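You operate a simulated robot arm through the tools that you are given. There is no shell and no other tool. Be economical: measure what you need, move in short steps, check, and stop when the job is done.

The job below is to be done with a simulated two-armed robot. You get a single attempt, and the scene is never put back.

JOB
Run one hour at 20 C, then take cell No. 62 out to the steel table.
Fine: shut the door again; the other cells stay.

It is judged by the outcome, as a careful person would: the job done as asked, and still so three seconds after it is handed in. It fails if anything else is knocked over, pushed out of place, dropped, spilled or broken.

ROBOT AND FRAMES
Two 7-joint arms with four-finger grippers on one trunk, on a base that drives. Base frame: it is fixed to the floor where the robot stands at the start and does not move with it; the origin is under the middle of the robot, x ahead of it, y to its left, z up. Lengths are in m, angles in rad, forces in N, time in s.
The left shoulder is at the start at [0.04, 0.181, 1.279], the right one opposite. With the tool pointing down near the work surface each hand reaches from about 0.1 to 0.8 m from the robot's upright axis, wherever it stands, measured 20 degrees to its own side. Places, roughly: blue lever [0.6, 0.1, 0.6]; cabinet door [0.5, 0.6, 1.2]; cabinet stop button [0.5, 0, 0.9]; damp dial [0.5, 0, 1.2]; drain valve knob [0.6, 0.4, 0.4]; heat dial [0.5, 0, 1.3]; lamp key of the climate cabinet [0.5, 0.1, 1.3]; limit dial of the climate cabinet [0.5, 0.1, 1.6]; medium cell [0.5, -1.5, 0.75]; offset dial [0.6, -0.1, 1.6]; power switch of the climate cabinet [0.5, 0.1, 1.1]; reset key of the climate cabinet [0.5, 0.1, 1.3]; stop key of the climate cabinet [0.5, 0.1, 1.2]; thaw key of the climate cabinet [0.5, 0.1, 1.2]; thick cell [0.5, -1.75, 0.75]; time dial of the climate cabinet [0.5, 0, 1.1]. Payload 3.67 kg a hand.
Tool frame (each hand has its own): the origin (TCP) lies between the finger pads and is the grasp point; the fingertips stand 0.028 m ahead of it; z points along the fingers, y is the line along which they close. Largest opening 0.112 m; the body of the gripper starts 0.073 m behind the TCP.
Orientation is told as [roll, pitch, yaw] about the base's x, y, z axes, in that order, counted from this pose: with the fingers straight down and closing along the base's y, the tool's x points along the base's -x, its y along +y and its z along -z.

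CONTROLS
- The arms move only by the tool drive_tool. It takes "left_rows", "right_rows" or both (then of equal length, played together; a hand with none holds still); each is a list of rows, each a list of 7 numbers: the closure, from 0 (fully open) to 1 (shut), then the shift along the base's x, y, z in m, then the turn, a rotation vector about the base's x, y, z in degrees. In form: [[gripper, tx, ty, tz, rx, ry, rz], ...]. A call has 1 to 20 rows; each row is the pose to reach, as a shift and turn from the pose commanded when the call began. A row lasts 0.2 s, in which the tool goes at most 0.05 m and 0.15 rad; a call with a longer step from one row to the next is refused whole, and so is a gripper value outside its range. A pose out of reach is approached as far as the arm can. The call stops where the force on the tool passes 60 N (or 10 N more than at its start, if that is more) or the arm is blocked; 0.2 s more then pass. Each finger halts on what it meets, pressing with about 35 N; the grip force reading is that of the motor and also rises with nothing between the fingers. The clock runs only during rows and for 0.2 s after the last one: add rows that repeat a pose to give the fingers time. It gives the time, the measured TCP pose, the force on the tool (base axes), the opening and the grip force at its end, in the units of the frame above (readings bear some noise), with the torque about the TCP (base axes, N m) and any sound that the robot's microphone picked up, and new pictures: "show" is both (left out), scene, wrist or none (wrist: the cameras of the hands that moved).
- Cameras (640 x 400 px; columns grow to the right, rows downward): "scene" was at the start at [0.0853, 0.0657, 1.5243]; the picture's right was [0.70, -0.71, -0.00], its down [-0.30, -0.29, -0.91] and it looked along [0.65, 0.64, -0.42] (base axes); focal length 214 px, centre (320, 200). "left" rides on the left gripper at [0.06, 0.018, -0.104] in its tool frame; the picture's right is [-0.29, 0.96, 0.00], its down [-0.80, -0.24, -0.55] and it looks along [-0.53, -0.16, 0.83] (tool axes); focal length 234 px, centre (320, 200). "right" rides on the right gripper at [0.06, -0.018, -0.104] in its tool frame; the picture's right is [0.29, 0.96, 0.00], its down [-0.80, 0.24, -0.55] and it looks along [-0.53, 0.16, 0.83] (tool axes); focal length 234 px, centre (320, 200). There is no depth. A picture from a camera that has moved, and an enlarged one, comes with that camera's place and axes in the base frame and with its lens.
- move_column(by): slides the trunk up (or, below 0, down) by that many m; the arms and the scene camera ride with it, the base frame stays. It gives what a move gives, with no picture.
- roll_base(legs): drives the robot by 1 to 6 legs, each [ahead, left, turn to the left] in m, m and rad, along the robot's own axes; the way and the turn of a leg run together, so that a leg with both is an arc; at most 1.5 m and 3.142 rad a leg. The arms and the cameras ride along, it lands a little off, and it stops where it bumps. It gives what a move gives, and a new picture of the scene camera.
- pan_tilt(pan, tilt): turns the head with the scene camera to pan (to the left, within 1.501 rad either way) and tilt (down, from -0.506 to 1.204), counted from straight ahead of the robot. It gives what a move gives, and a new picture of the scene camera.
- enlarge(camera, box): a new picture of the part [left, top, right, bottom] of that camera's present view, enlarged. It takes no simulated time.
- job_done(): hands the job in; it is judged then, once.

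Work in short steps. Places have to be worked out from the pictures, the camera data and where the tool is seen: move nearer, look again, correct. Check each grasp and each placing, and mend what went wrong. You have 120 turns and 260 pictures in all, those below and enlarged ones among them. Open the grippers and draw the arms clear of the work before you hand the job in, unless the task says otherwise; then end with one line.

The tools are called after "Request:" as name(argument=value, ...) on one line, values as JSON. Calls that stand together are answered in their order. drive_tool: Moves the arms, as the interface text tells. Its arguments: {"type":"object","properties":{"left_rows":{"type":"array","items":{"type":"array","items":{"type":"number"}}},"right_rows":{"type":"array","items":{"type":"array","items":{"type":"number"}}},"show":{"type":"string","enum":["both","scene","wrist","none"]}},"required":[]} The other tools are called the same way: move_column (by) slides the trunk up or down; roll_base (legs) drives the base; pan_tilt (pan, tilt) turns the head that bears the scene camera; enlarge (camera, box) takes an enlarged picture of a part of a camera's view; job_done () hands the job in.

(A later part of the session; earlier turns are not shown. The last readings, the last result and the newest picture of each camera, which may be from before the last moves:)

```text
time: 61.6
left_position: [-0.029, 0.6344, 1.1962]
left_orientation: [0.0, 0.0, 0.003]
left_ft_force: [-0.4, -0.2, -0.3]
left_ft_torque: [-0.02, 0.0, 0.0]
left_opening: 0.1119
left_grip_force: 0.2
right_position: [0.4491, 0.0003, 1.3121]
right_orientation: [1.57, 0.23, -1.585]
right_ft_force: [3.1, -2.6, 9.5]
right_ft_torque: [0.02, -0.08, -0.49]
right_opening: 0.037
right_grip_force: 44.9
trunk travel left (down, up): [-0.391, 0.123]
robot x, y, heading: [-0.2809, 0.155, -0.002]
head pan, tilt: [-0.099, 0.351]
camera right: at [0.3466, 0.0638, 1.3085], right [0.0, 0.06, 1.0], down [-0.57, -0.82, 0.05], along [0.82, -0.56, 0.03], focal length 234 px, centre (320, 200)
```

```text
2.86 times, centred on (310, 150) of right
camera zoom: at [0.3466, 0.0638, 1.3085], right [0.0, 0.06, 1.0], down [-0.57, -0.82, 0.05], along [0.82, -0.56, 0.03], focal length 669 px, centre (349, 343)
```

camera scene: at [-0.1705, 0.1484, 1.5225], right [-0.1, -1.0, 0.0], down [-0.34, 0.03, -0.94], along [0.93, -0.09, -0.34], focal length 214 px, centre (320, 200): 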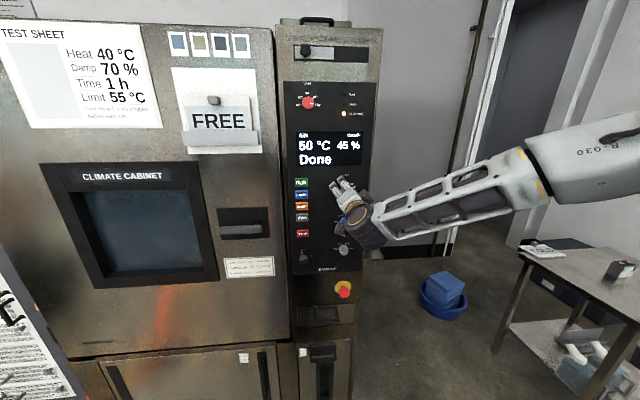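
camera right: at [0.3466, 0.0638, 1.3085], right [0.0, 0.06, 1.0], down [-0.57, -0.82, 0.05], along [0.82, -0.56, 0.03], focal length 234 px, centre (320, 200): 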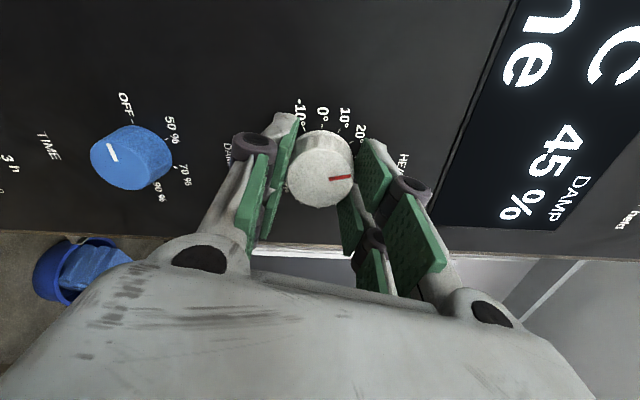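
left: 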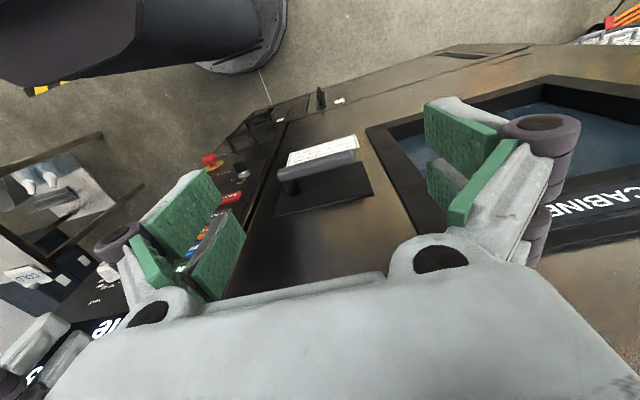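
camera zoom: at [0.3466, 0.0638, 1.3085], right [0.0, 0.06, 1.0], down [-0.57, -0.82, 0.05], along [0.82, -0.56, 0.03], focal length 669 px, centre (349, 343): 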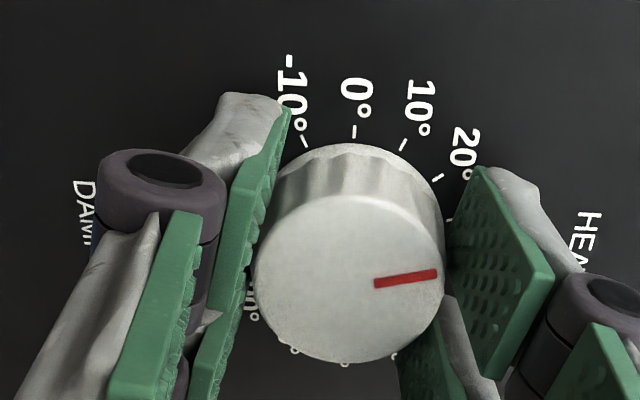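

Request:
drive_tool(right_rows=[[0.75, 0, 0, 0, -7, 0, 0], [0.75, 0, 0, 0, -14, 0, 0], [0.75, 0, 0, 0, -21, 0, 0], [0.75, 0, 0, 0, -25, 0, 0], [0.75, 0, 0, 0, -25, 0, 0]], show="wrist")

Request:
enlarge(camera="right", box=[220, 80, 400, 220])

```text
time: 62.8
left_position: [-0.0303, 0.6343, 1.1964]
left_orientation: [0.001, -0.002, 0.003]
left_ft_force: [0.2, 0.7, 0.4]
left_ft_torque: [0.02, 0.01, 0.01]
left_opening: 0.1119
left_grip_force: 0.0
right_position: [0.4494, -0.0, 1.311]
right_orientation: [1.573, -0.207, -1.586]
right_ft_force: [0.2, -5.2, 12.9]
right_ft_torque: [-0.01, -0.32, 0.19]
right_opening: 0.0369
right_grip_force: 45.3
trunk travel left (down, up): [-0.391, 0.123]
robot x, y, heading: [-0.2824, 0.1516, 0.007]
head pan, tilt: [-0.099, 0.351]
camera right: at [0.3466, 0.0564, 1.2819], right [0.0, 0.48, 0.88], down [-0.57, -0.72, 0.4], along [0.82, -0.5, 0.27], focal length 234 px, centre (320, 200)
```

right: 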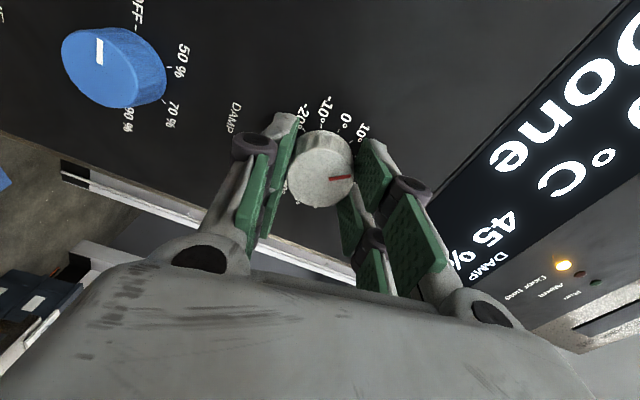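

```text
2.86 times, centred on (310, 150) of right
camera zoom: at [0.3466, 0.0564, 1.2819], right [0.0, 0.48, 0.88], down [-0.57, -0.72, 0.4], along [0.82, -0.5, 0.27], focal length 669 px, centre (349, 343)
```

zoom: 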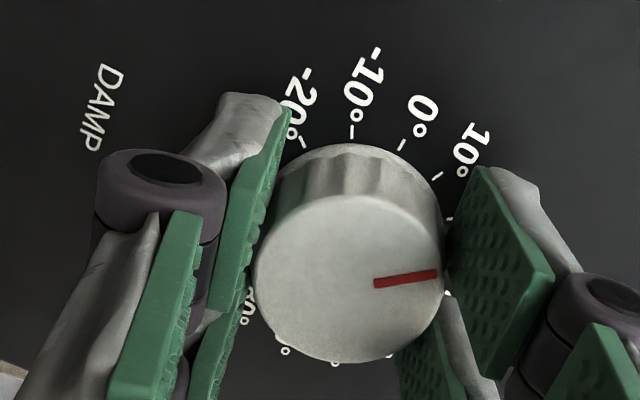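

Reads 20 in the grip. I null the side forces before opening.

Request:
drive_tool(right_rows=[[0.75, 0, -0.001, 0.003, 0, 0, 0], [0.75, 0, -0.001, 0.003, 0, 0, 0]], show="none")

```text
time: 63.4
left_position: [-0.0289, 0.6349, 1.1964]
left_orientation: [0.0, -0.001, 0.004]
left_ft_force: [0.4, 0.6, -0.1]
left_ft_torque: [-0.05, 0.0, 0.01]
left_opening: 0.1119
left_grip_force: 0.0
right_position: [0.4495, 0.0005, 1.3114]
right_orientation: [1.569, -0.207, -1.583]
right_ft_force: [-4.7, -3.1, -0.3]
right_ft_torque: [0.03, -0.12, -0.92]
right_opening: 0.0367
right_grip_force: 45.3
trunk travel left (down, up): [-0.391, 0.123]
robot x, y, heading: [-0.2811, 0.1528, 0.002]
head pan, tilt: [-0.099, 0.351]
```

Side forces are near zero; I open fully in place, then go straight back.

Request:
drive_tool(right_rows=[[0.7, 0, 0, 0, 0, 0, 0], [0.55, 0, 0, 0, 0, 0, 0], [0.3, 0, 0, 0, 0, 0, 0], [0.1, 0, 0, 0, 0, 0, 0], [0.1, -0.03, 0, 0, 0, 0, 0], [0.1, -0.07, 0, 0, 0, 0, 0]], show="wrist")

Request:
enlarge(camera="right", box=[220, 80, 400, 220])

```text
time: 64.8
left_position: [-0.0291, 0.6343, 1.1967]
left_orientation: [0.002, -0.003, 0.004]
left_ft_force: [-0.4, -0.1, 0.1]
left_ft_torque: [0.0, 0.03, -0.02]
left_opening: 0.1118
left_grip_force: 0.1
right_position: [0.38, 0.0005, 1.3139]
right_orientation: [1.573, -0.205, -1.583]
right_ft_force: [-0.5, -0.9, -0.8]
right_ft_torque: [0.02, -0.04, 0.02]
right_opening: 0.1005
right_grip_force: 0.6
trunk travel left (down, up): [-0.391, 0.123]
robot x, y, heading: [-0.2819, 0.1508, 0.003]
head pan, tilt: [-0.099, 0.351]
camera right: at [0.277, 0.0559, 1.2847], right [0.0, 0.48, 0.88], down [-0.56, -0.72, 0.4], along [0.83, -0.5, 0.27], focal length 234 px, centre (320, 200)
```

right: 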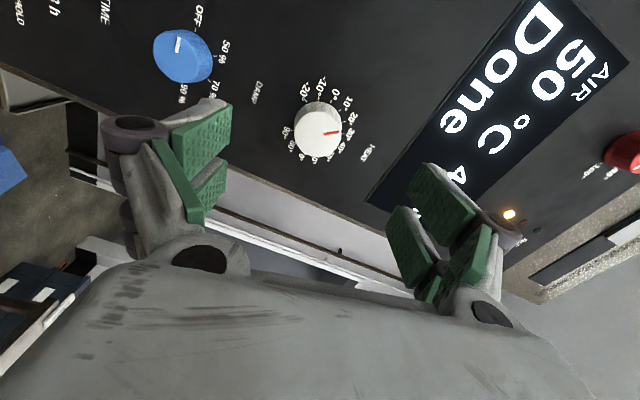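

```text
2.86 times, centred on (310, 150) of right
camera zoom: at [0.277, 0.0559, 1.2847], right [0.0, 0.48, 0.88], down [-0.56, -0.72, 0.4], along [0.83, -0.5, 0.27], focal length 669 px, centre (349, 343)
```

zoom: 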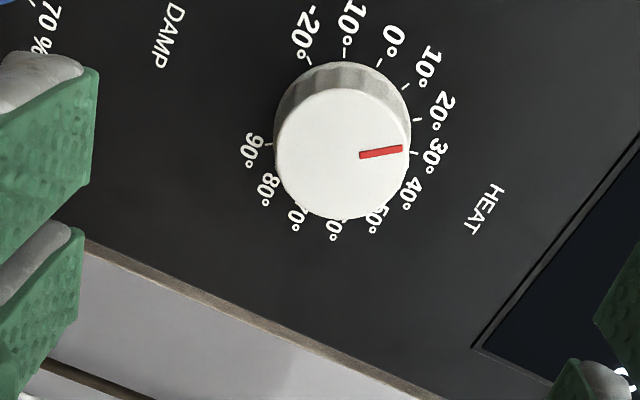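

I move the hand away and read the dial from the head camera.

Request:
drive_tool(right_rows=[[0.1, -0.04, -0.02, -0.02, 0, 0, 0], [0.1, -0.07, -0.05, -0.04, 0, 0, 0], [0.1, -0.09, -0.09, -0.06, 0, 0, 0], [0.1, -0.1, -0.13, -0.08, 0, 0, 0]], show="none")

Request:
enlarge(camera="scene", box=[320, 165, 370, 205])

```text
time: 66.0
left_position: [-0.028, 0.6321, 1.1962]
left_orientation: [0.002, 0.001, 0.004]
left_ft_force: [0.2, 0.2, -0.9]
left_ft_torque: [0.02, -0.02, -0.01]
left_opening: 0.112
left_grip_force: 0.1
right_position: [0.2695, -0.061, 1.3155]
right_orientation: [1.495, -0.511, -1.402]
right_ft_force: [-0.2, -0.1, 0.0]
right_ft_torque: [0.03, 0.01, 0.01]
right_opening: 0.101
right_grip_force: 0.1
right hand out of reach, approached as far as the arm can: row 1, 2, 3, 4
trunk travel left (down, up): [-0.391, 0.123]
robot x, y, heading: [-0.2837, 0.1514, -0.0]
head pan, tilt: [-0.099, 0.351]
stopped in row 4 (right hand): the arm was blocked; the commanded pose is now the measured one
```

```text
10.00 times, centred on (345, 185) of scene
camera zoom: at [-0.1702, 0.1428, 1.5225], right [-0.1, -1.0, 0.0], down [-0.34, 0.03, -0.94], along [0.93, -0.09, -0.34], focal length 2145 px, centre (70, 350)
```

zoom: 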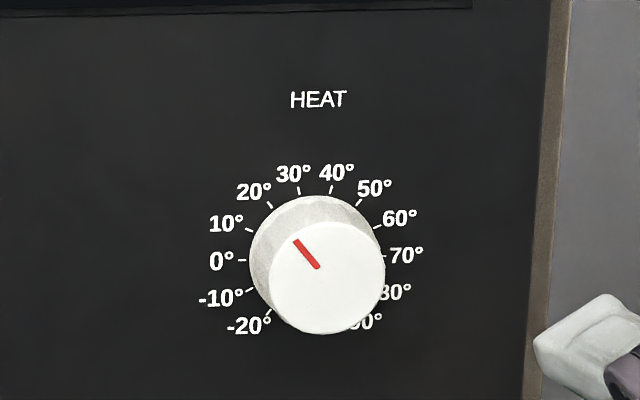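

Heat is exactly at 20, damp OFF, time 1 h. RUN key is near (0.483, 0.14, 1.343); I shift the base left so the right arm keeps its good posture, and prepare a closed-finger push.

Request:
roll_base(legs=[[0, 0.14, 0]])

Request:
drive_tool(right_rows=[[0.3, 0, 0, 0, 8, 0, 0], [0.5, 0, 0, 0, 16, 0, 0], [0.7, 0, 0, 0, 24, 0, 0], [0.9, 0, 0, 0, 32, 0, 0], [1, 0, 0, 0, 40, 0, 0], [1, 0, 0, 0, 40, -2, -4], [1, 0, 0, 0, 40, -3.8, -7.5]])

```text
time: 67.3
left_position: [-0.0296, 0.7717, 1.1965]
left_orientation: [0.001, 0.0, 0.003]
left_ft_force: [-0.4, -0.3, -0.5]
left_ft_torque: [0.04, 0.01, -0.02]
left_opening: 0.1118
left_grip_force: 0.0
right_position: [0.2698, 0.0782, 1.316]
right_orientation: [1.496, -0.511, -1.401]
right_ft_force: [0.3, -1.1, 0.0]
right_ft_torque: [-0.01, -0.03, -0.01]
right_opening: 0.1009
right_grip_force: 0.0
trunk travel left (down, up): [-0.391, 0.123]
robot x, y, heading: [-0.2812, 0.2948, 0.0]
head pan, tilt: [-0.099, 0.351]
camera scene: at [-0.1708, 0.282, 1.5225], right [-0.1, -1.0, 0.0], down [-0.34, 0.03, -0.94], along [0.93, -0.09, -0.34], focal length 214 px, centre (320, 200)
```

scene: 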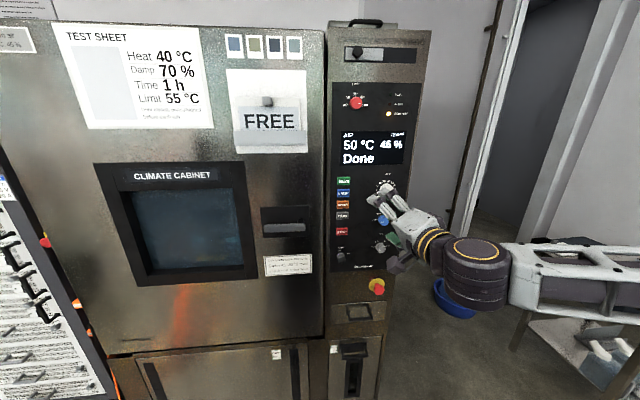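

```text
time: 69.1
left_position: [-0.0292, 0.7746, 1.1948]
left_orientation: [-0.002, 0.001, 0.004]
left_ft_force: [0.5, 0.3, 0.8]
left_ft_torque: [0.0, 0.0, -0.03]
left_opening: 0.112
left_grip_force: 0.1
right_position: [0.2657, 0.1197, 1.2591]
right_orientation: [1.415, 0.166, -1.496]
right_ft_force: [-0.3, -0.2, 0.5]
right_ft_torque: [-0.01, 0.01, -0.01]
right_opening: 0.0
right_grip_force: 35.2
right hand out of reach, approached as far as the arm can: row 1, 2, 3, 4, 5, 6, 7
trunk travel left (down, up): [-0.391, 0.123]
robot x, y, heading: [-0.2827, 0.2915, 0.0]
head pan, tilt: [-0.099, 0.351]
stopped in row 7 (right hand): the arm was blocked; the commanded pose is now the measured one
camera scene: at [-0.1715, 0.2844, 1.5225], right [-0.1, -1.0, 0.0], down [-0.34, 0.03, -0.94], along [0.93, -0.09, -0.34], focal length 214 px, centre (320, 200)
camera right: at [0.157, 0.1702, 1.2688], right [0.14, 0.14, 0.98], down [-0.45, -0.88, 0.19], along [0.88, -0.46, -0.06], focal length 234 px, centre (320, 200)
```

scene: 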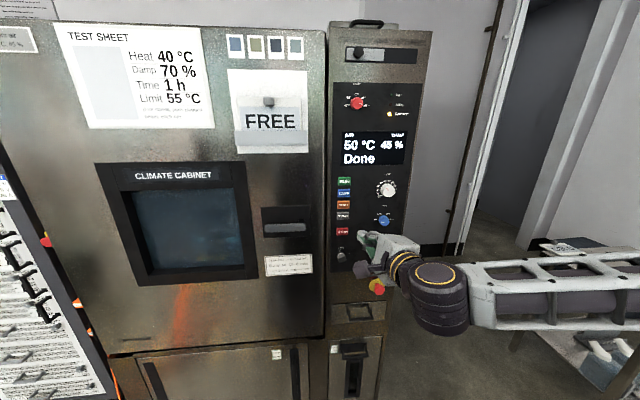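
right: 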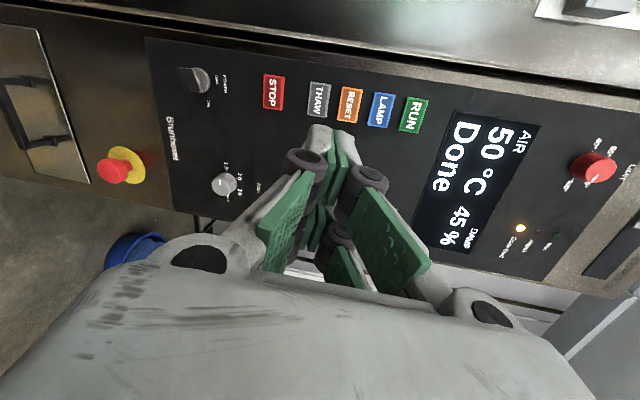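

Request:
drive_tool(right_rows=[[1, 0.03, 0.005, 0.02, 0, 0, 0], [1, 0.06, 0.01, 0.04, 0, 0, 0], [1, 0.09, 0.015, 0.06, 0, -3, -2], [1, 0.11, 0.02, 0.08, 0, -6, -4], [1, 0.12, 0.023, 0.086, 0, -9, -6], [1, 0.134, 0.023, 0.086, 0, -9, -6]], show="wrist")

```text
time: 70.5
left_position: [-0.0294, 0.7737, 1.1955]
left_orientation: [-0.001, 0.0, 0.002]
left_ft_force: [0.0, -0.5, 0.3]
left_ft_torque: [0.04, 0.02, -0.01]
left_opening: 0.1121
left_grip_force: 0.0
right_position: [0.4005, 0.1417, 1.3454]
right_orientation: [1.573, 0.16, -1.578]
right_ft_force: [0.5, 0.4, -0.8]
right_ft_torque: [0.01, -0.03, -0.01]
right_opening: 0.0
right_grip_force: 35.3
right hand out of reach, approached as far as the arm can: row 5
trunk travel left (down, up): [-0.391, 0.123]
robot x, y, heading: [-0.2813, 0.2924, 0.002]
head pan, tilt: [-0.099, 0.351]
camera right: at [0.298, 0.2044, 1.3378], right [0.0, 0.13, 0.99], down [-0.56, -0.82, 0.11], along [0.83, -0.55, 0.07], focal length 234 px, centre (320, 200)
```

right: 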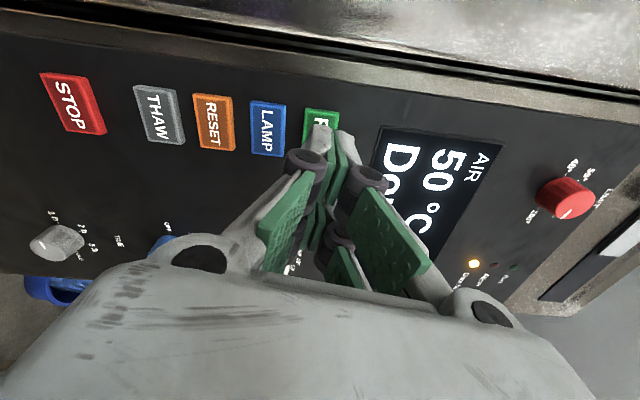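

RUN is right ahead (slightly left). I push it.

Request:
drive_tool(right_rows=[[1, 0.02, 0.007, 0, 0, 0, 0], [1, 0.035, 0.007, 0, 0, 0, 0], [1, 0.045, 0.007, 0, 0, 0, 0], [1, 0.05, 0.007, 0, 0, 0, 0], [1, 0.054, 0.007, 0, 0, 0, 0], [1, 0.058, 0.007, 0, 0, 0, 0], [1, 0.062, 0.007, 0, 0, 0, 0]])

```text
time: 72.1
left_position: [-0.0338, 0.773, 1.1969]
left_orientation: [-0.002, -0.005, 0.004]
left_ft_force: [-0.6, -0.4, -0.4]
left_ft_torque: [0.04, 0.03, 0.05]
left_opening: 0.1123
left_grip_force: 0.0
right_position: [0.4563, 0.1489, 1.3457]
right_orientation: [1.573, 0.158, -1.574]
right_ft_force: [-37.7, -1.4, -13.3]
right_ft_torque: [-0.02, 0.32, -0.09]
right_opening: 0.0062
right_grip_force: 36.3
trunk travel left (down, up): [-0.391, 0.123]
robot x, y, heading: [-0.2863, 0.2886, 0.004]
head pan, tilt: [-0.099, 0.351]
heard: click
camera scene: at [-0.1777, 0.2831, 1.5229], right [-0.1, -1.0, 0.0], down [-0.34, 0.03, -0.94], along [0.94, -0.09, -0.34], focal length 214 px, centre (320, 200)
camera right: at [0.353, 0.2109, 1.338], right [0.0, 0.13, 0.99], down [-0.56, -0.82, 0.11], along [0.83, -0.55, 0.07], focal length 234 px, centre (320, 200)
```

scene: 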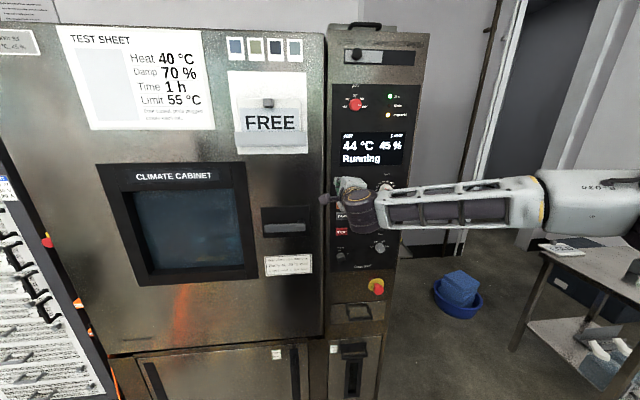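
right: 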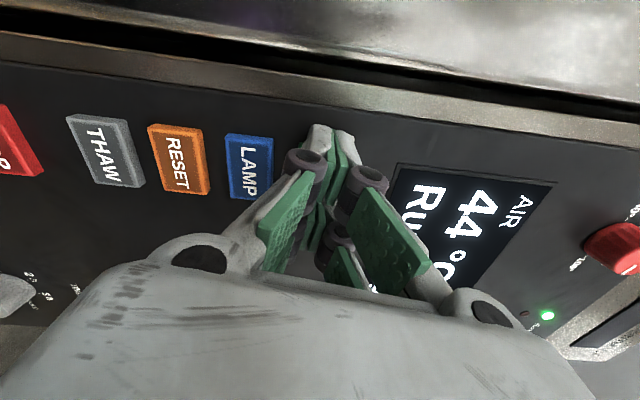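

Running, air falling (44 °C). I withdraw the hand and watch.

Request:
drive_tool(right_rows=[[1, -0.04, 0, 0, 0, 0, 0], [0.9, -0.08, 0, 0, 0, 0, 0], [0.8, -0.1, -0.03, -0.02, 0, 0, 0], [0.8, -0.12, -0.07, -0.04, 0, 0, 0], [0.8, -0.12, -0.11, -0.05, 0, 0, 0], [0.8, -0.12, -0.15, -0.06, 0, 0, 0]], show="scene")

Request:
enlarge(camera="scene", box=[320, 80, 430, 170])

Request:
enlarge(camera="scene", box=[90, 140, 330, 290])

```text
time: 73.5
left_position: [-0.0283, 0.7731, 1.1952]
left_orientation: [0.0, 0.0, 0.003]
left_ft_force: [-0.3, -0.5, -0.1]
left_ft_torque: [0.02, -0.01, 0.05]
left_opening: 0.112
left_grip_force: 0.0
right_position: [0.3331, 0.0068, 1.3413]
right_orientation: [1.536, 0.16, -1.583]
right_ft_force: [-0.4, 1.2, 0.5]
right_ft_torque: [-0.01, 0.0, -0.03]
right_opening: 0.0224
right_grip_force: 0.1
right hand out of reach, approached as far as the arm can: row 4, 5, 6
trunk travel left (down, up): [-0.391, 0.123]
robot x, y, heading: [-0.2808, 0.2933, -0.0]
head pan, tilt: [-0.099, 0.351]
camera scene: at [-0.1697, 0.2832, 1.5223], right [-0.1, -1.0, 0.0], down [-0.34, 0.03, -0.94], along [0.93, -0.09, -0.34], focal length 214 px, centre (320, 200)
```

scene: 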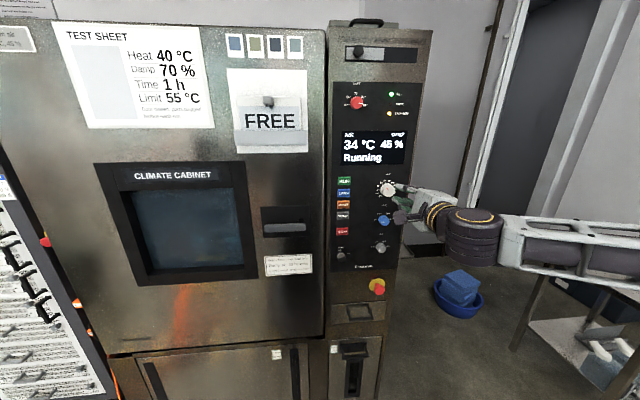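

```text
4.44 times, centred on (375, 125) of scene
camera zoom: at [-0.1697, 0.2832, 1.5223], right [-0.1, -1.0, 0.0], down [-0.34, 0.03, -0.94], along [0.93, -0.09, -0.34], focal length 953 px, centre (76, 533)
```

zoom: 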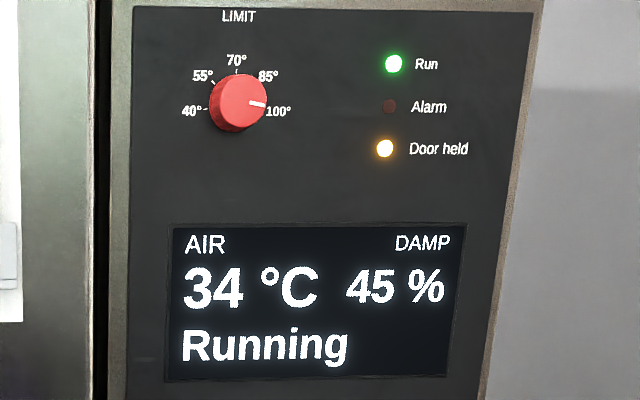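

```text
2.67 times, centred on (210, 215) of scene
camera zoom: at [-0.1697, 0.2832, 1.5223], right [-0.1, -1.0, 0.0], down [-0.34, 0.03, -0.94], along [0.93, -0.09, -0.34], focal length 572 px, centre (613, 160)
```

zoom: 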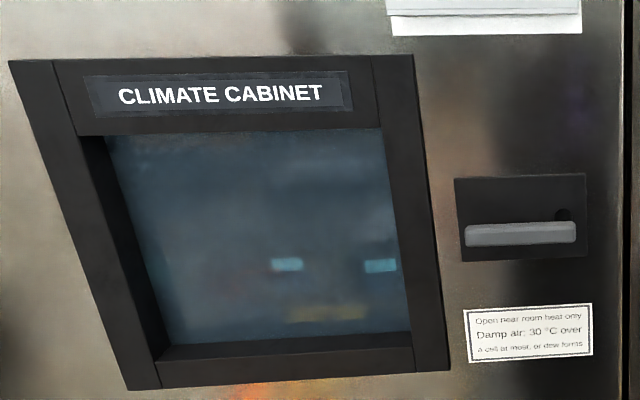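

Cooling goes on. I shift right so the left arm can work the door lever (near (0.44, 0.34, 1.21)), then turn the left hand forward.

Request:
roll_base(legs=[[-0.05, -0.17, 0]])

Request:
drive_tool(left_rows=[[0, 0.02, -0.01, 0, 0, -8, 0], [0, 0.04, -0.02, 0, 0, -16, 0], [0, 0.06, -0.03, 0, 0, -24, 0], [0, 0.09, -0.05, 0, 0, -32, 0], [0, 0.12, -0.07, 0, 0, -40, 0], [0, 0.15, -0.09, 0, 0, -48, 0], [0, 0.18, -0.11, 0, 0, -56, 0], [0, 0.21, -0.13, 0, 0, -64, 0]], show="none")

Request:
drive_tool(left_rows=[[0, 0.02, -0.02, 0, -8, 0, 0], [0, 0.04, -0.04, 0, -16, 0, 0], [0, 0.06, -0.06, 0, -24, 0, 0], [0, 0.08, -0.08, 0, -32, 0, 0], [0, 0.1, -0.1, 0, -40, 0, 0], [0, 0.1, -0.1, 0, -48, 0, 0], [0, 0.1, -0.1, 0, -56, 0, 0], [0, 0.1, -0.1, 0, -64, 0, 0], [0, 0.1, -0.1, 0, -72, 0, 0]])

```text
time: 75.0
left_position: [-0.0777, 0.6049, 1.1952]
left_orientation: [-0.004, -0.001, 0.003]
left_ft_force: [-0.2, 0.2, -0.8]
left_ft_torque: [-0.02, -0.01, -0.02]
left_opening: 0.1118
left_grip_force: 0.0
right_position: [0.2825, -0.16, 1.3419]
right_orientation: [1.539, 0.159, -1.584]
right_ft_force: [1.0, 0.5, 0.0]
right_ft_torque: [-0.01, -0.01, -0.05]
right_opening: 0.0226
right_grip_force: 0.1
trunk travel left (down, up): [-0.391, 0.123]
robot x, y, heading: [-0.3314, 0.1192, 0.007]
head pan, tilt: [-0.099, 0.351]
camera scene: at [-0.2201, 0.1162, 1.5225], right [-0.1, -1.0, 0.0], down [-0.34, 0.03, -0.94], along [0.93, -0.09, -0.34], focal length 214 px, centre (320, 200)
```

scene: 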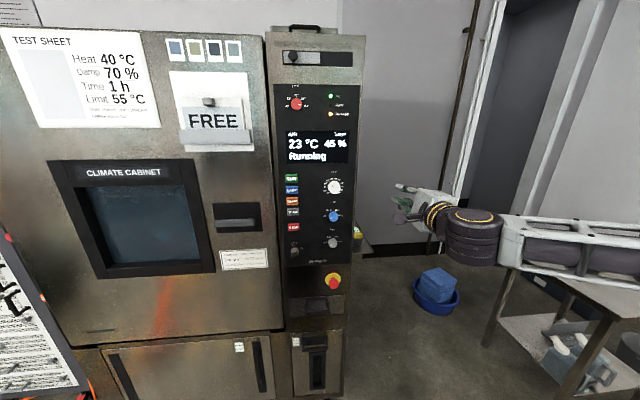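

```text
time: 76.8
left_position: [0.18, 0.4942, 1.2034]
left_orientation: [-0.014, -1.117, 0.012]
left_ft_force: [0.0, 0.3, 0.2]
left_ft_torque: [0.02, 0.02, -0.01]
left_opening: 0.1121
left_grip_force: 0.1
left hand out of reach, approached as far as the arm can: row 4, 5, 6, 7, 8
right_position: [0.2835, -0.1616, 1.3412]
right_orientation: [1.536, 0.161, -1.584]
right_ft_force: [1.1, -0.2, -0.2]
right_ft_torque: [-0.02, 0.0, 0.0]
right_opening: 0.0223
right_grip_force: 0.1
trunk travel left (down, up): [-0.391, 0.123]
robot x, y, heading: [-0.3316, 0.1213, 0.001]
head pan, tilt: [-0.099, 0.351]
```

```text
time: 78.8
left_position: [0.2802, 0.3946, 1.2033]
left_orientation: [-1.431, -0.277, 1.096]
left_ft_force: [-0.2, -1.2, 0.6]
left_ft_torque: [-0.01, 0.03, -0.07]
left_opening: 0.1123
left_grip_force: 0.0
right_position: [0.2802, -0.1615, 1.3414]
right_orientation: [1.537, 0.161, -1.585]
right_ft_force: [0.6, 0.3, 0.6]
right_ft_torque: [0.03, -0.01, -0.01]
right_opening: 0.0226
right_grip_force: 0.0
trunk travel left (down, up): [-0.391, 0.123]
robot x, y, heading: [-0.3332, 0.1229, 0.005]
head pan, tilt: [-0.099, 0.351]
camera scene: at [-0.2208, 0.114, 1.5225], right [-0.1, -1.0, 0.0], down [-0.34, 0.03, -0.94], along [0.93, -0.09, -0.34], focal length 214 px, centre (320, 200)
camera left: at [0.1598, 0.393, 1.1837], right [0.13, 0.54, -0.83], down [-0.15, 0.84, 0.52], along [0.98, 0.06, 0.18], focal length 234 px, centre (320, 200)
```

scene: 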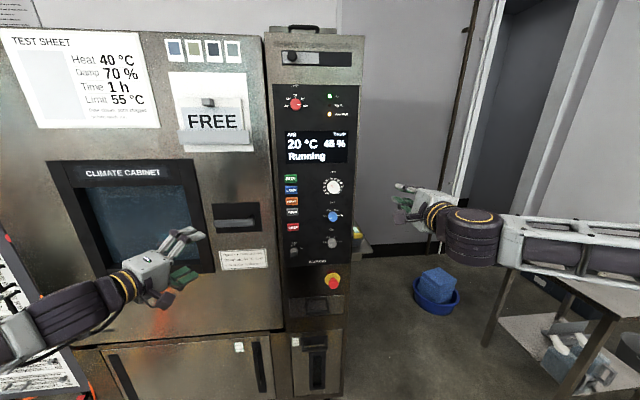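
left: 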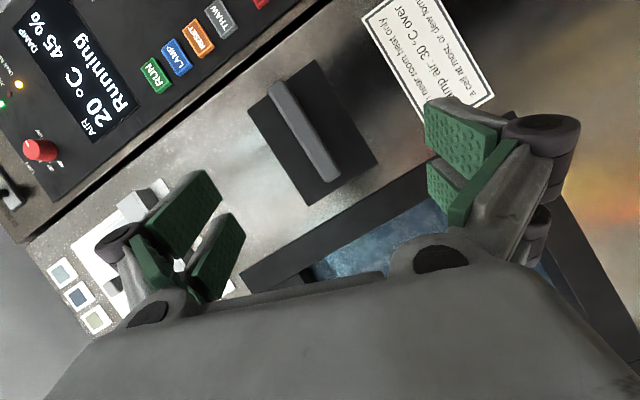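

Air is at 20 °C. I straighten the left hand and bring it in front of the lever's free (left) part.

Request:
drive_tool(left_rows=[[0, 0, 0, 0, -6, -2.5, 3], [0, 0.01, -0.01, 0, -12, -5, 8], [0.1, 0.02, -0.02, 0.003, -18, -8, 14], [0.2, 0.03, -0.03, 0.005, -18, -8, 20], [0.3, 0.05, -0.04, 0.005, -18, -8, 25], [0.3, 0.08, -0.04, 0.005, -18, -8, 25]])

Request:
enlarge(camera="scene", box=[190, 70, 370, 190])

```text
refused: row 3 steps farther than a row can; nothing moved
```

```text
3.33 times, centred on (280, 130) of scene
camera zoom: at [-0.2208, 0.114, 1.5225], right [-0.1, -1.0, 0.0], down [-0.34, 0.03, -0.94], along [0.93, -0.09, -0.34], focal length 715 px, centre (453, 433)
```

zoom: 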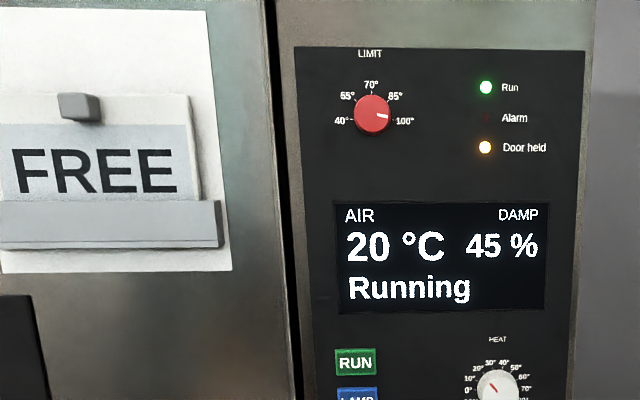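

Request:
drive_tool(left_rows=[[0, 0, 0, 0, -5, -2, 3], [0, 0.01, -0.01, 0, -9, -4, 8], [0.1, 0.02, -0.02, 0.003, -13, -6, 13], [0.2, 0.03, -0.03, 0.005, -16, -7, 18], [0.3, 0.05, -0.04, 0.005, -18, -8, 22], [0.3, 0.08, -0.04, 0.005, -18, -8, 25]])

```text
time: 80.4
left_position: [0.3498, 0.5194, 1.2311]
left_orientation: [-1.69, -0.566, 1.718]
left_ft_force: [0.1, 0.0, 0.2]
left_ft_torque: [-0.02, 0.02, 0.05]
left_opening: 0.0783
left_grip_force: 0.1
left hand out of reach, approached as far as the arm can: row 5, 6
right_position: [0.2817, -0.1639, 1.3418]
right_orientation: [1.537, 0.161, -1.584]
right_ft_force: [-0.1, -1.0, -0.4]
right_ft_torque: [0.02, 0.02, 0.04]
right_opening: 0.0223
right_grip_force: 0.0
trunk travel left (down, up): [-0.391, 0.123]
robot x, y, heading: [-0.329, 0.1227, 0.002]
head pan, tilt: [-0.099, 0.351]
stopped in row 6 (left hand): the arm was blocked; the commanded pose is now the measured one
camera scene: at [-0.2208, 0.1111, 1.5226], right [-0.1, -1.0, 0.0], down [-0.34, 0.03, -0.94], along [0.93, -0.09, -0.34], focal length 214 px, centre (320, 200)
camera left: at [0.2537, 0.4711, 1.1729], right [0.0, 0.76, -0.65], down [-0.66, 0.49, 0.57], along [0.75, 0.43, 0.5], focal length 234 px, centre (320, 200)
```

scene: 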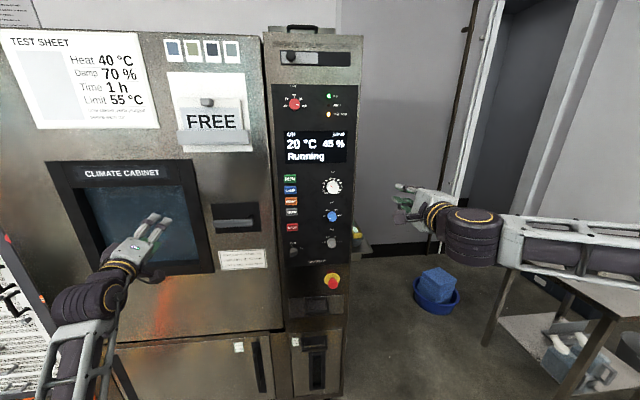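
left: 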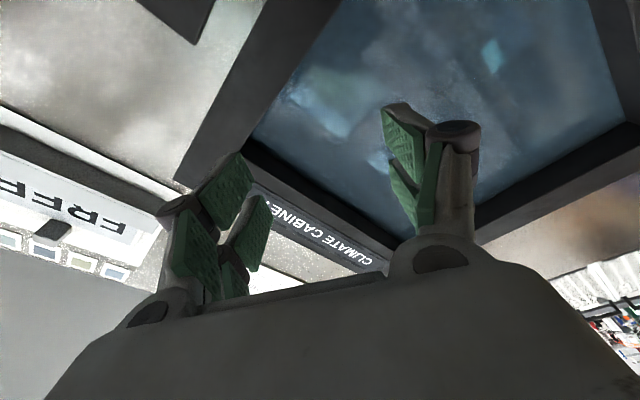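

The arm pointed straight but only farther left; I take the difference with the base, shifting right.

Request:
roll_base(legs=[[-0.04, 0, 0], [0, -0.165, 0]])

Request:
drive_tool(left_rows=[[0.3, 0, 0, 0, -8, 1, -1], [0.3, 0, 0, -0.005, -16, 3, -2], [0.3, 0, 0, -0.01, -24, 4, -3], [0.3, 0, 0, -0.015, -32, 5, -5]])

```text
time: 82.4
left_position: [0.3107, 0.3612, 1.2271]
left_orientation: [-1.687, -0.566, 1.718]
left_ft_force: [-0.9, 0.4, 0.0]
left_ft_torque: [0.0, 0.02, -0.03]
left_opening: 0.0783
left_grip_force: 0.0
right_position: [0.243, -0.3249, 1.3413]
right_orientation: [1.536, 0.158, -1.583]
right_ft_force: [-0.4, -0.3, 0.0]
right_ft_torque: [0.03, -0.02, -0.01]
right_opening: 0.0226
right_grip_force: 0.0
trunk travel left (down, up): [-0.391, 0.123]
robot x, y, heading: [-0.3673, -0.0406, 0.006]
head pan, tilt: [-0.099, 0.351]
camera scene: at [-0.2585, -0.0488, 1.5224], right [-0.1, -1.0, 0.0], down [-0.34, 0.03, -0.94], along [0.93, -0.09, -0.34], focal length 214 px, centre (320, 200)
```

scene: 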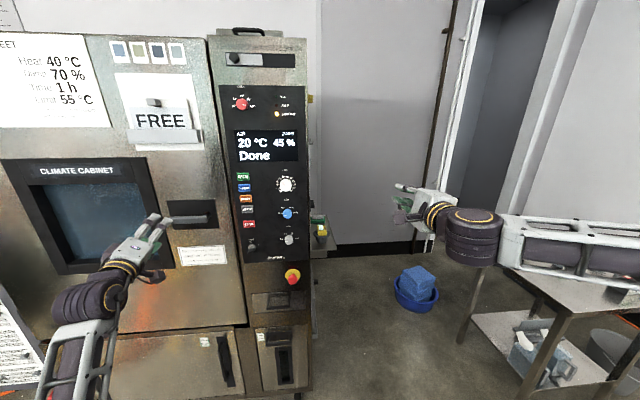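

```text
time: 83.4
left_position: [0.31, 0.3597, 1.2136]
left_orientation: [-1.549, -0.013, 1.588]
left_ft_force: [1.2, 0.7, -0.2]
left_ft_torque: [0.0, -0.01, 0.01]
left_opening: 0.0784
left_grip_force: 0.0
right_position: [0.2428, -0.3258, 1.3426]
right_orientation: [1.537, 0.158, -1.582]
right_ft_force: [0.6, 0.9, 0.4]
right_ft_torque: [0.0, 0.0, -0.02]
right_opening: 0.0226
right_grip_force: 0.0
trunk travel left (down, up): [-0.391, 0.123]
robot x, y, heading: [-0.3707, -0.0446, 0.004]
head pan, tilt: [-0.099, 0.351]
camera scene: at [-0.2598, -0.0489, 1.5225], right [-0.1, -1.0, 0.0], down [-0.34, 0.03, -0.94], along [0.93, -0.09, -0.34], focal length 214 px, centre (320, 200)
camera left: at [0.206, 0.2984, 1.197], right [-0.03, 0.3, -0.95], down [-0.56, 0.78, 0.26], along [0.83, 0.54, 0.15], focal length 234 px, centre (320, 200)
```

scene: 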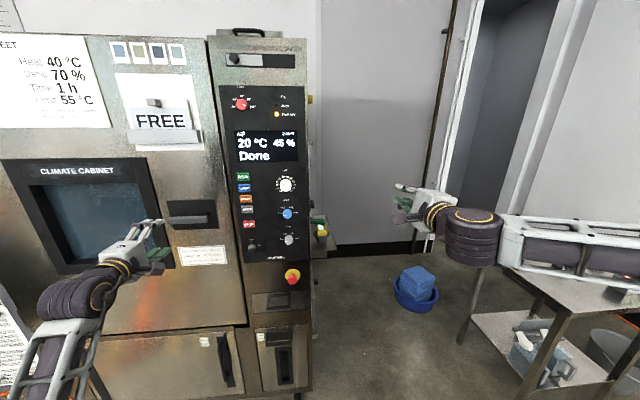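
left: 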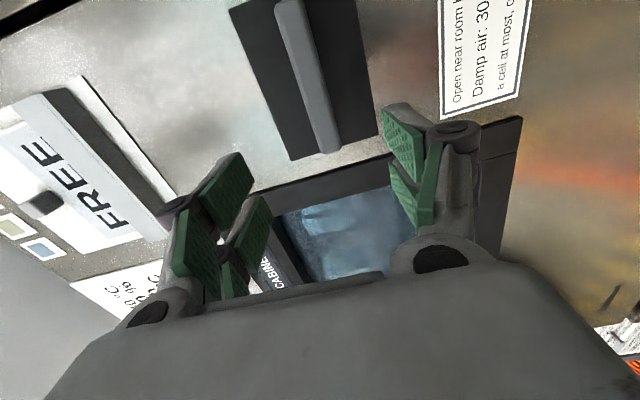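

Done at 20 °C. The lamp on the panel - I check whether "Door held" is still lit.

Request:
enlarge(camera="scene", box=[210, 70, 320, 170])

Request:
enlarge(camera="scene", box=[10, 160, 250, 280])

```text
4.00 times, centred on (265, 120) of scene
camera zoom: at [-0.2598, -0.0489, 1.5225], right [-0.1, -1.0, 0.0], down [-0.34, 0.03, -0.94], along [0.93, -0.09, -0.34], focal length 858 px, centre (540, 520)
```

zoom: 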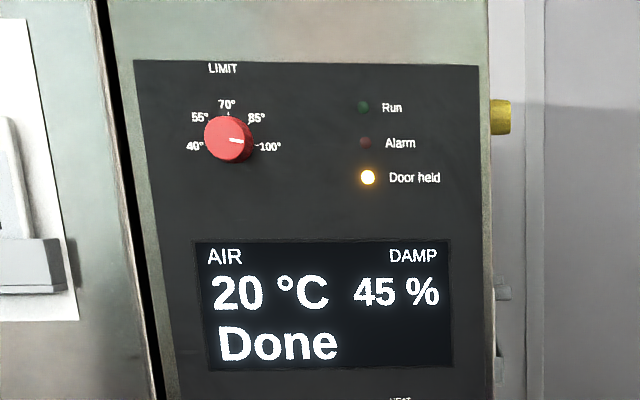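

```text
2.67 times, centred on (130, 220) of scene
camera zoom: at [-0.2598, -0.0489, 1.5225], right [-0.1, -1.0, 0.0], down [-0.34, 0.03, -0.94], along [0.93, -0.09, -0.34], focal length 572 px, centre (827, 147)
```

zoom: 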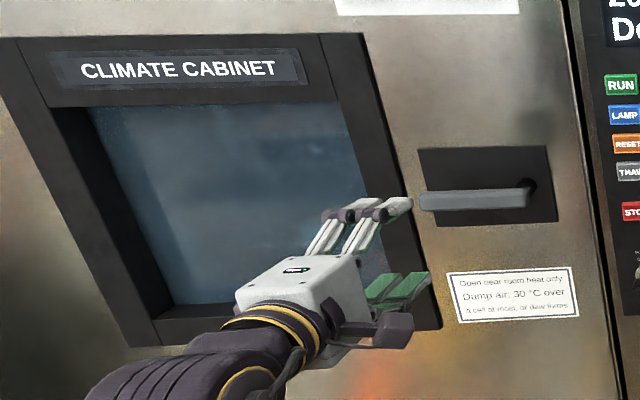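

Still held though done at 20 °C. I look at the small placards and the top slider for a hint.

Request:
pan_tilt(pan=0.25, tilt=-0.1)

Request:
enlarge(camera="scene", box=[220, 110, 400, 220])

Request:
enlarge(camera="scene", box=[0, 60, 240, 210])

```text
time: 84.3
left_position: [0.3102, 0.3589, 1.2146]
left_orientation: [-1.55, -0.018, 1.588]
left_ft_force: [-0.2, 0.7, 0.0]
left_ft_torque: [0.0, 0.01, 0.02]
left_opening: 0.0784
left_grip_force: 0.1
right_position: [0.2433, -0.3263, 1.3422]
right_orientation: [1.537, 0.16, -1.584]
right_ft_force: [-0.7, -0.1, 0.5]
right_ft_torque: [0.0, -0.01, 0.01]
right_opening: 0.0223
right_grip_force: 0.0
trunk travel left (down, up): [-0.391, 0.123]
robot x, y, heading: [-0.3748, -0.0435, 0.004]
head pan, tilt: [0.25, -0.099]
camera scene: at [-0.2681, -0.02, 1.5637], right [0.25, -0.97, 0.0], down [0.1, 0.02, -1.0], along [0.96, 0.25, 0.1], focal length 214 px, centre (320, 200)
```

scene: 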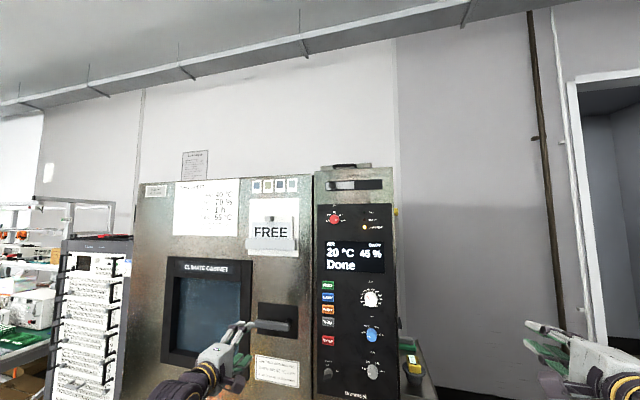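

```text
3.56 times, centred on (310, 165) of scene
camera zoom: at [-0.2681, -0.02, 1.5637], right [0.25, -0.97, 0.0], down [0.1, 0.02, -1.0], along [0.96, 0.25, 0.1], focal length 763 px, centre (356, 324)
```

zoom: 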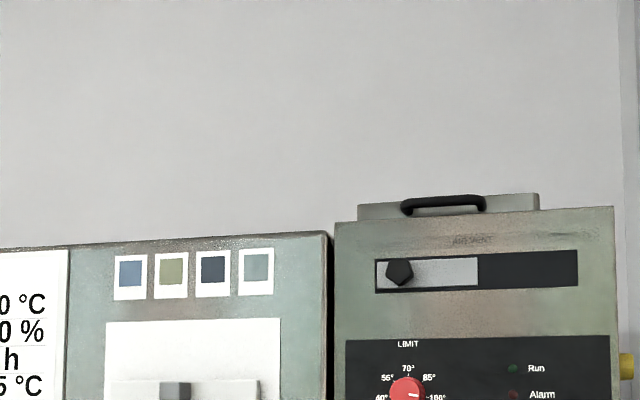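

```text
2.67 times, centred on (120, 135) of scene
camera zoom: at [-0.2681, -0.02, 1.5637], right [0.25, -0.97, 0.0], down [0.1, 0.02, -1.0], along [0.96, 0.25, 0.1], focal length 572 px, centre (853, 373)
```

zoom: 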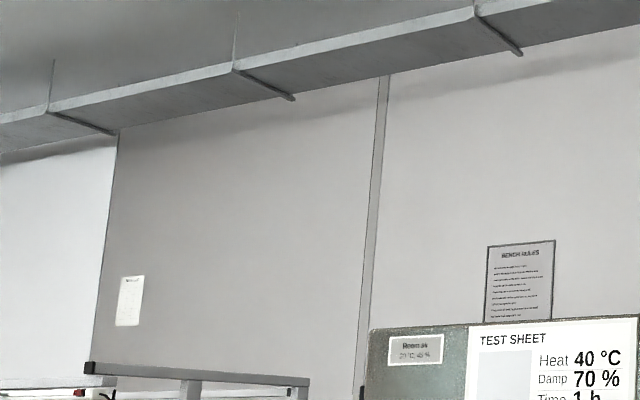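

Request:
enlarge(camera="scene", box=[180, 148, 210, 182])

Request:
enlarge(camera="scene", box=[320, 165, 390, 195])

Request:
enlarge(camera="scene", box=[310, 200, 400, 280])

Request:
enlarge(camera="scene", box=[150, 250, 250, 370])

```text
11.76 times, centred on (195, 165) of scene
camera zoom: at [-0.2681, -0.02, 1.5637], right [0.25, -0.97, 0.0], down [0.1, 0.02, -1.0], along [0.96, 0.25, 0.1], focal length 2523 px, centre (1791, 612)
```

zoom: 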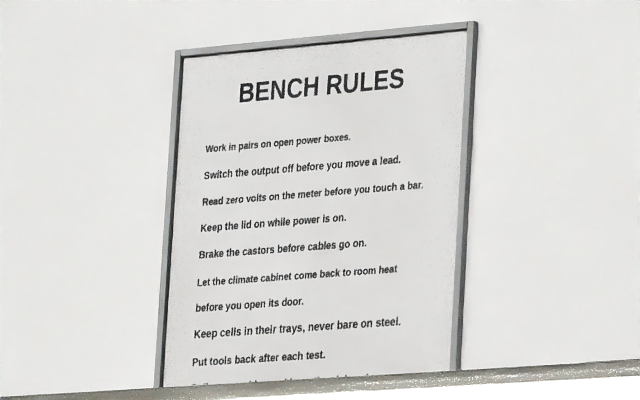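

```text
9.14 times, centred on (355, 180) of scene
camera zoom: at [-0.2681, -0.02, 1.5637], right [0.25, -0.97, 0.0], down [0.1, 0.02, -1.0], along [0.96, 0.25, 0.1], focal length 1961 px, centre (0, 383)
```

zoom: 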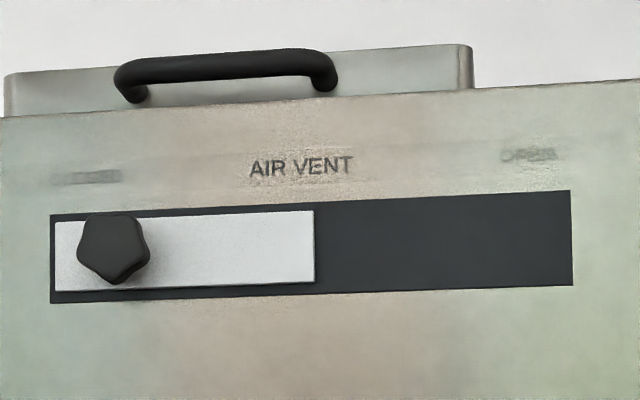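

```text
5.00 times, centred on (355, 240) of scene
camera zoom: at [-0.2681, -0.02, 1.5637], right [0.25, -0.97, 0.0], down [0.1, 0.02, -1.0], along [0.96, 0.25, 0.1], focal length 1072 px, centre (145, 0)
```

zoom: 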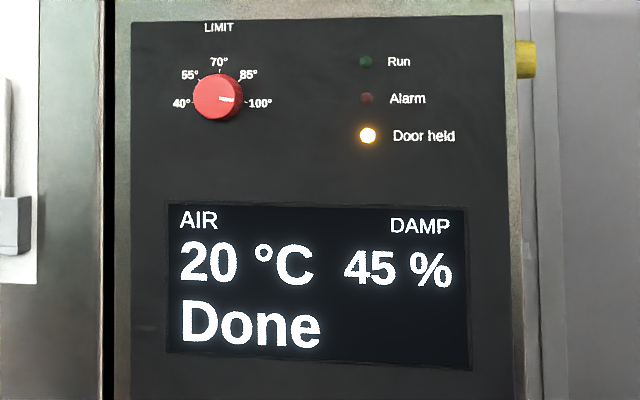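

```text
3.33 times, centred on (200, 310) of scene
camera zoom: at [-0.2681, -0.02, 1.5637], right [0.25, -0.97, 0.0], down [0.1, 0.02, -1.0], along [0.96, 0.25, 0.1], focal length 715 px, centre (720, -167)
```

zoom: 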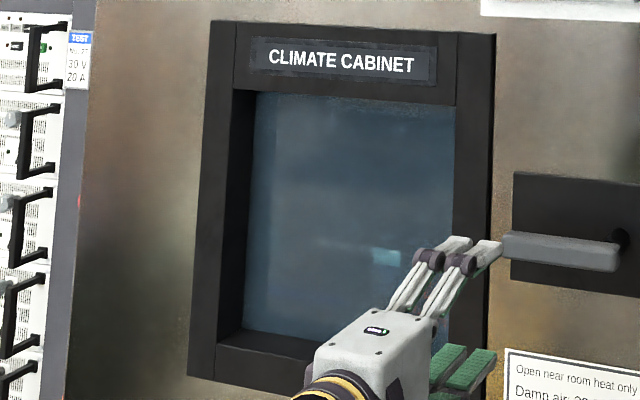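

The rest looks right (vent closed). "Door held" may just mean the latch is shut; the lever will tell. I advance the left hand around the lever.

Request:
drive_tool(left_rows=[[0.3, 0.04, 0, -0.002, 0, 0, 0], [0.3, 0.08, 0, -0.002, 0, 0, 0], [0.3, 0.1, 0, -0.002, 0, 0, 0], [0.3, 0.11, 0, -0.002, 0, 0, 0]])

```text
time: 85.3
left_position: [0.4203, 0.3585, 1.2113]
left_orientation: [-1.55, -0.016, 1.59]
left_ft_force: [0.1, -0.4, -0.1]
left_ft_torque: [-0.01, -0.01, 0.0]
left_opening: 0.0782
left_grip_force: 0.2
right_position: [0.2431, -0.3262, 1.3421]
right_orientation: [1.537, 0.161, -1.583]
right_ft_force: [-0.6, 0.4, 0.1]
right_ft_torque: [-0.01, 0.02, 0.0]
right_opening: 0.0223
right_grip_force: 0.0
trunk travel left (down, up): [-0.391, 0.123]
robot x, y, heading: [-0.3707, -0.0367, 0.004]
head pan, tilt: [0.25, -0.099]
camera scene: at [-0.2675, -0.0195, 1.5637], right [0.25, -0.97, 0.0], down [0.1, 0.02, -1.0], along [0.96, 0.25, 0.1], focal length 214 px, centre (320, 200)
camera left: at [0.3171, 0.2969, 1.1943], right [-0.03, 0.3, -0.95], down [-0.56, 0.78, 0.26], along [0.83, 0.54, 0.15], focal length 234 px, centre (320, 200)
```

scene: 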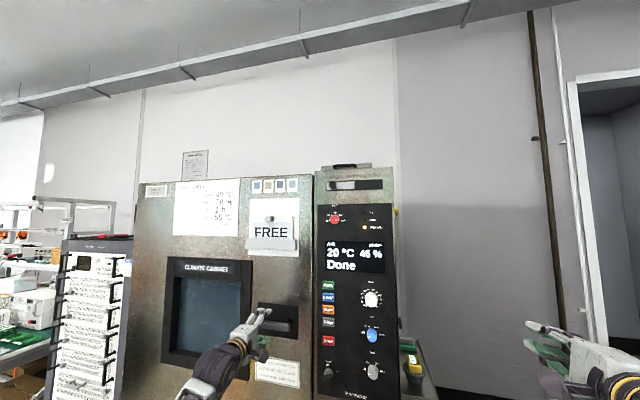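
left: 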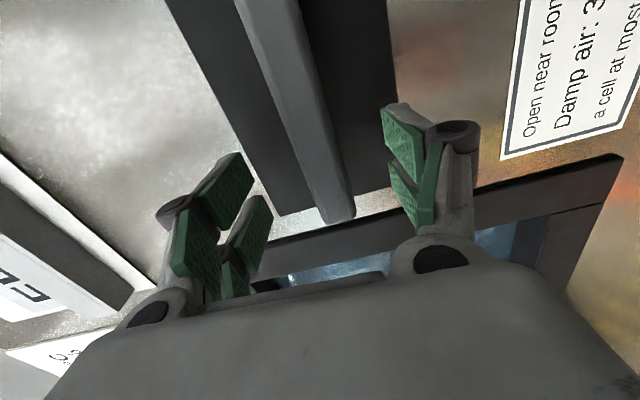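

Request:
drive_tool(left_rows=[[0.3, 0.012, 0, -0.003, 0, 0, 0], [0.5, 0.012, 0, -0.003, 0, 0, 0], [0.7, 0.012, 0, -0.003, 0, 0, 0], [0.85, 0.012, 0, -0.003, 0, 0, 0], [0.85, 0.012, 0, -0.003, 0, 0, 0]], show="wrist")

```text
time: 86.5
left_position: [0.4326, 0.3598, 1.2095]
left_orientation: [-1.55, -0.013, 1.589]
left_ft_force: [-2.3, -1.2, 0.0]
left_ft_torque: [-1.23, 0.14, 0.21]
left_opening: 0.0237
left_grip_force: 45.5
right_position: [0.2424, -0.3259, 1.3416]
right_orientation: [1.539, 0.16, -1.584]
right_ft_force: [-0.2, -0.2, 0.6]
right_ft_torque: [-0.01, -0.01, -0.02]
right_opening: 0.0221
right_grip_force: 0.1
trunk travel left (down, up): [-0.391, 0.123]
robot x, y, heading: [-0.3753, -0.0411, 0.007]
head pan, tilt: [0.25, -0.099]
camera left: at [0.3282, 0.2971, 1.192], right [-0.02, 0.3, -0.95], down [-0.56, 0.78, 0.26], along [0.83, 0.54, 0.15], focal length 234 px, centre (320, 200)
```

left: 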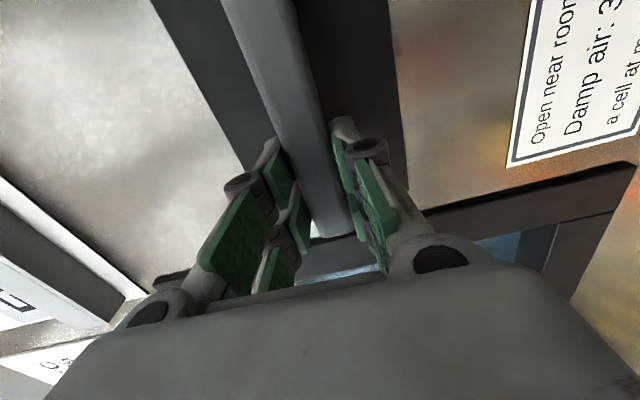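

Gripped. I try turning the lever down (free end down about its right pivot) by a little and read the forces.

Request:
drive_tool(left_rows=[[0.85, 0, 0, -0.006, -5, 0, 0], [0.85, 0, -0.001, -0.013, -10, 0, 0], [0.85, 0, -0.003, -0.02, -15, 0, 0]], show="wrist")

```text
time: 87.3
left_position: [0.4316, 0.3571, 1.1893]
left_orientation: [-1.549, 0.248, 1.589]
left_ft_force: [2.9, 3.4, 3.0]
left_ft_torque: [-0.03, -0.19, -0.32]
left_opening: 0.0236
left_grip_force: 44.6
right_position: [0.2423, -0.324, 1.3423]
right_orientation: [1.537, 0.16, -1.583]
right_ft_force: [-0.4, -0.5, -0.7]
right_ft_torque: [0.02, 0.01, 0.03]
right_opening: 0.0223
right_grip_force: 0.1
trunk travel left (down, up): [-0.391, 0.123]
robot x, y, heading: [-0.3741, -0.0428, 0.004]
head pan, tilt: [0.25, -0.099]
camera left: at [0.3282, 0.2925, 1.1892], right [-0.02, 0.04, -1.0], down [-0.56, 0.82, 0.05], along [0.83, 0.56, 0.01], focal length 234 px, centre (320, 200)
```

left: 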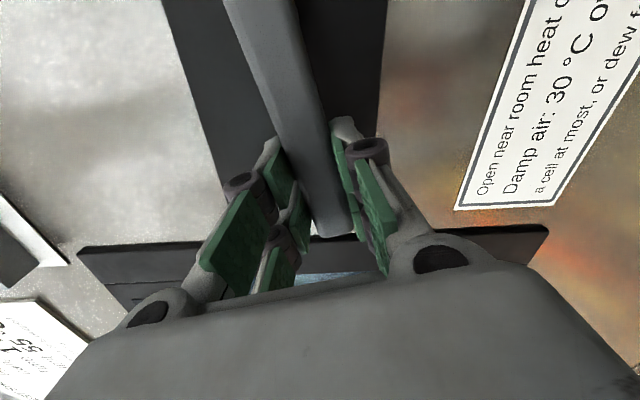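

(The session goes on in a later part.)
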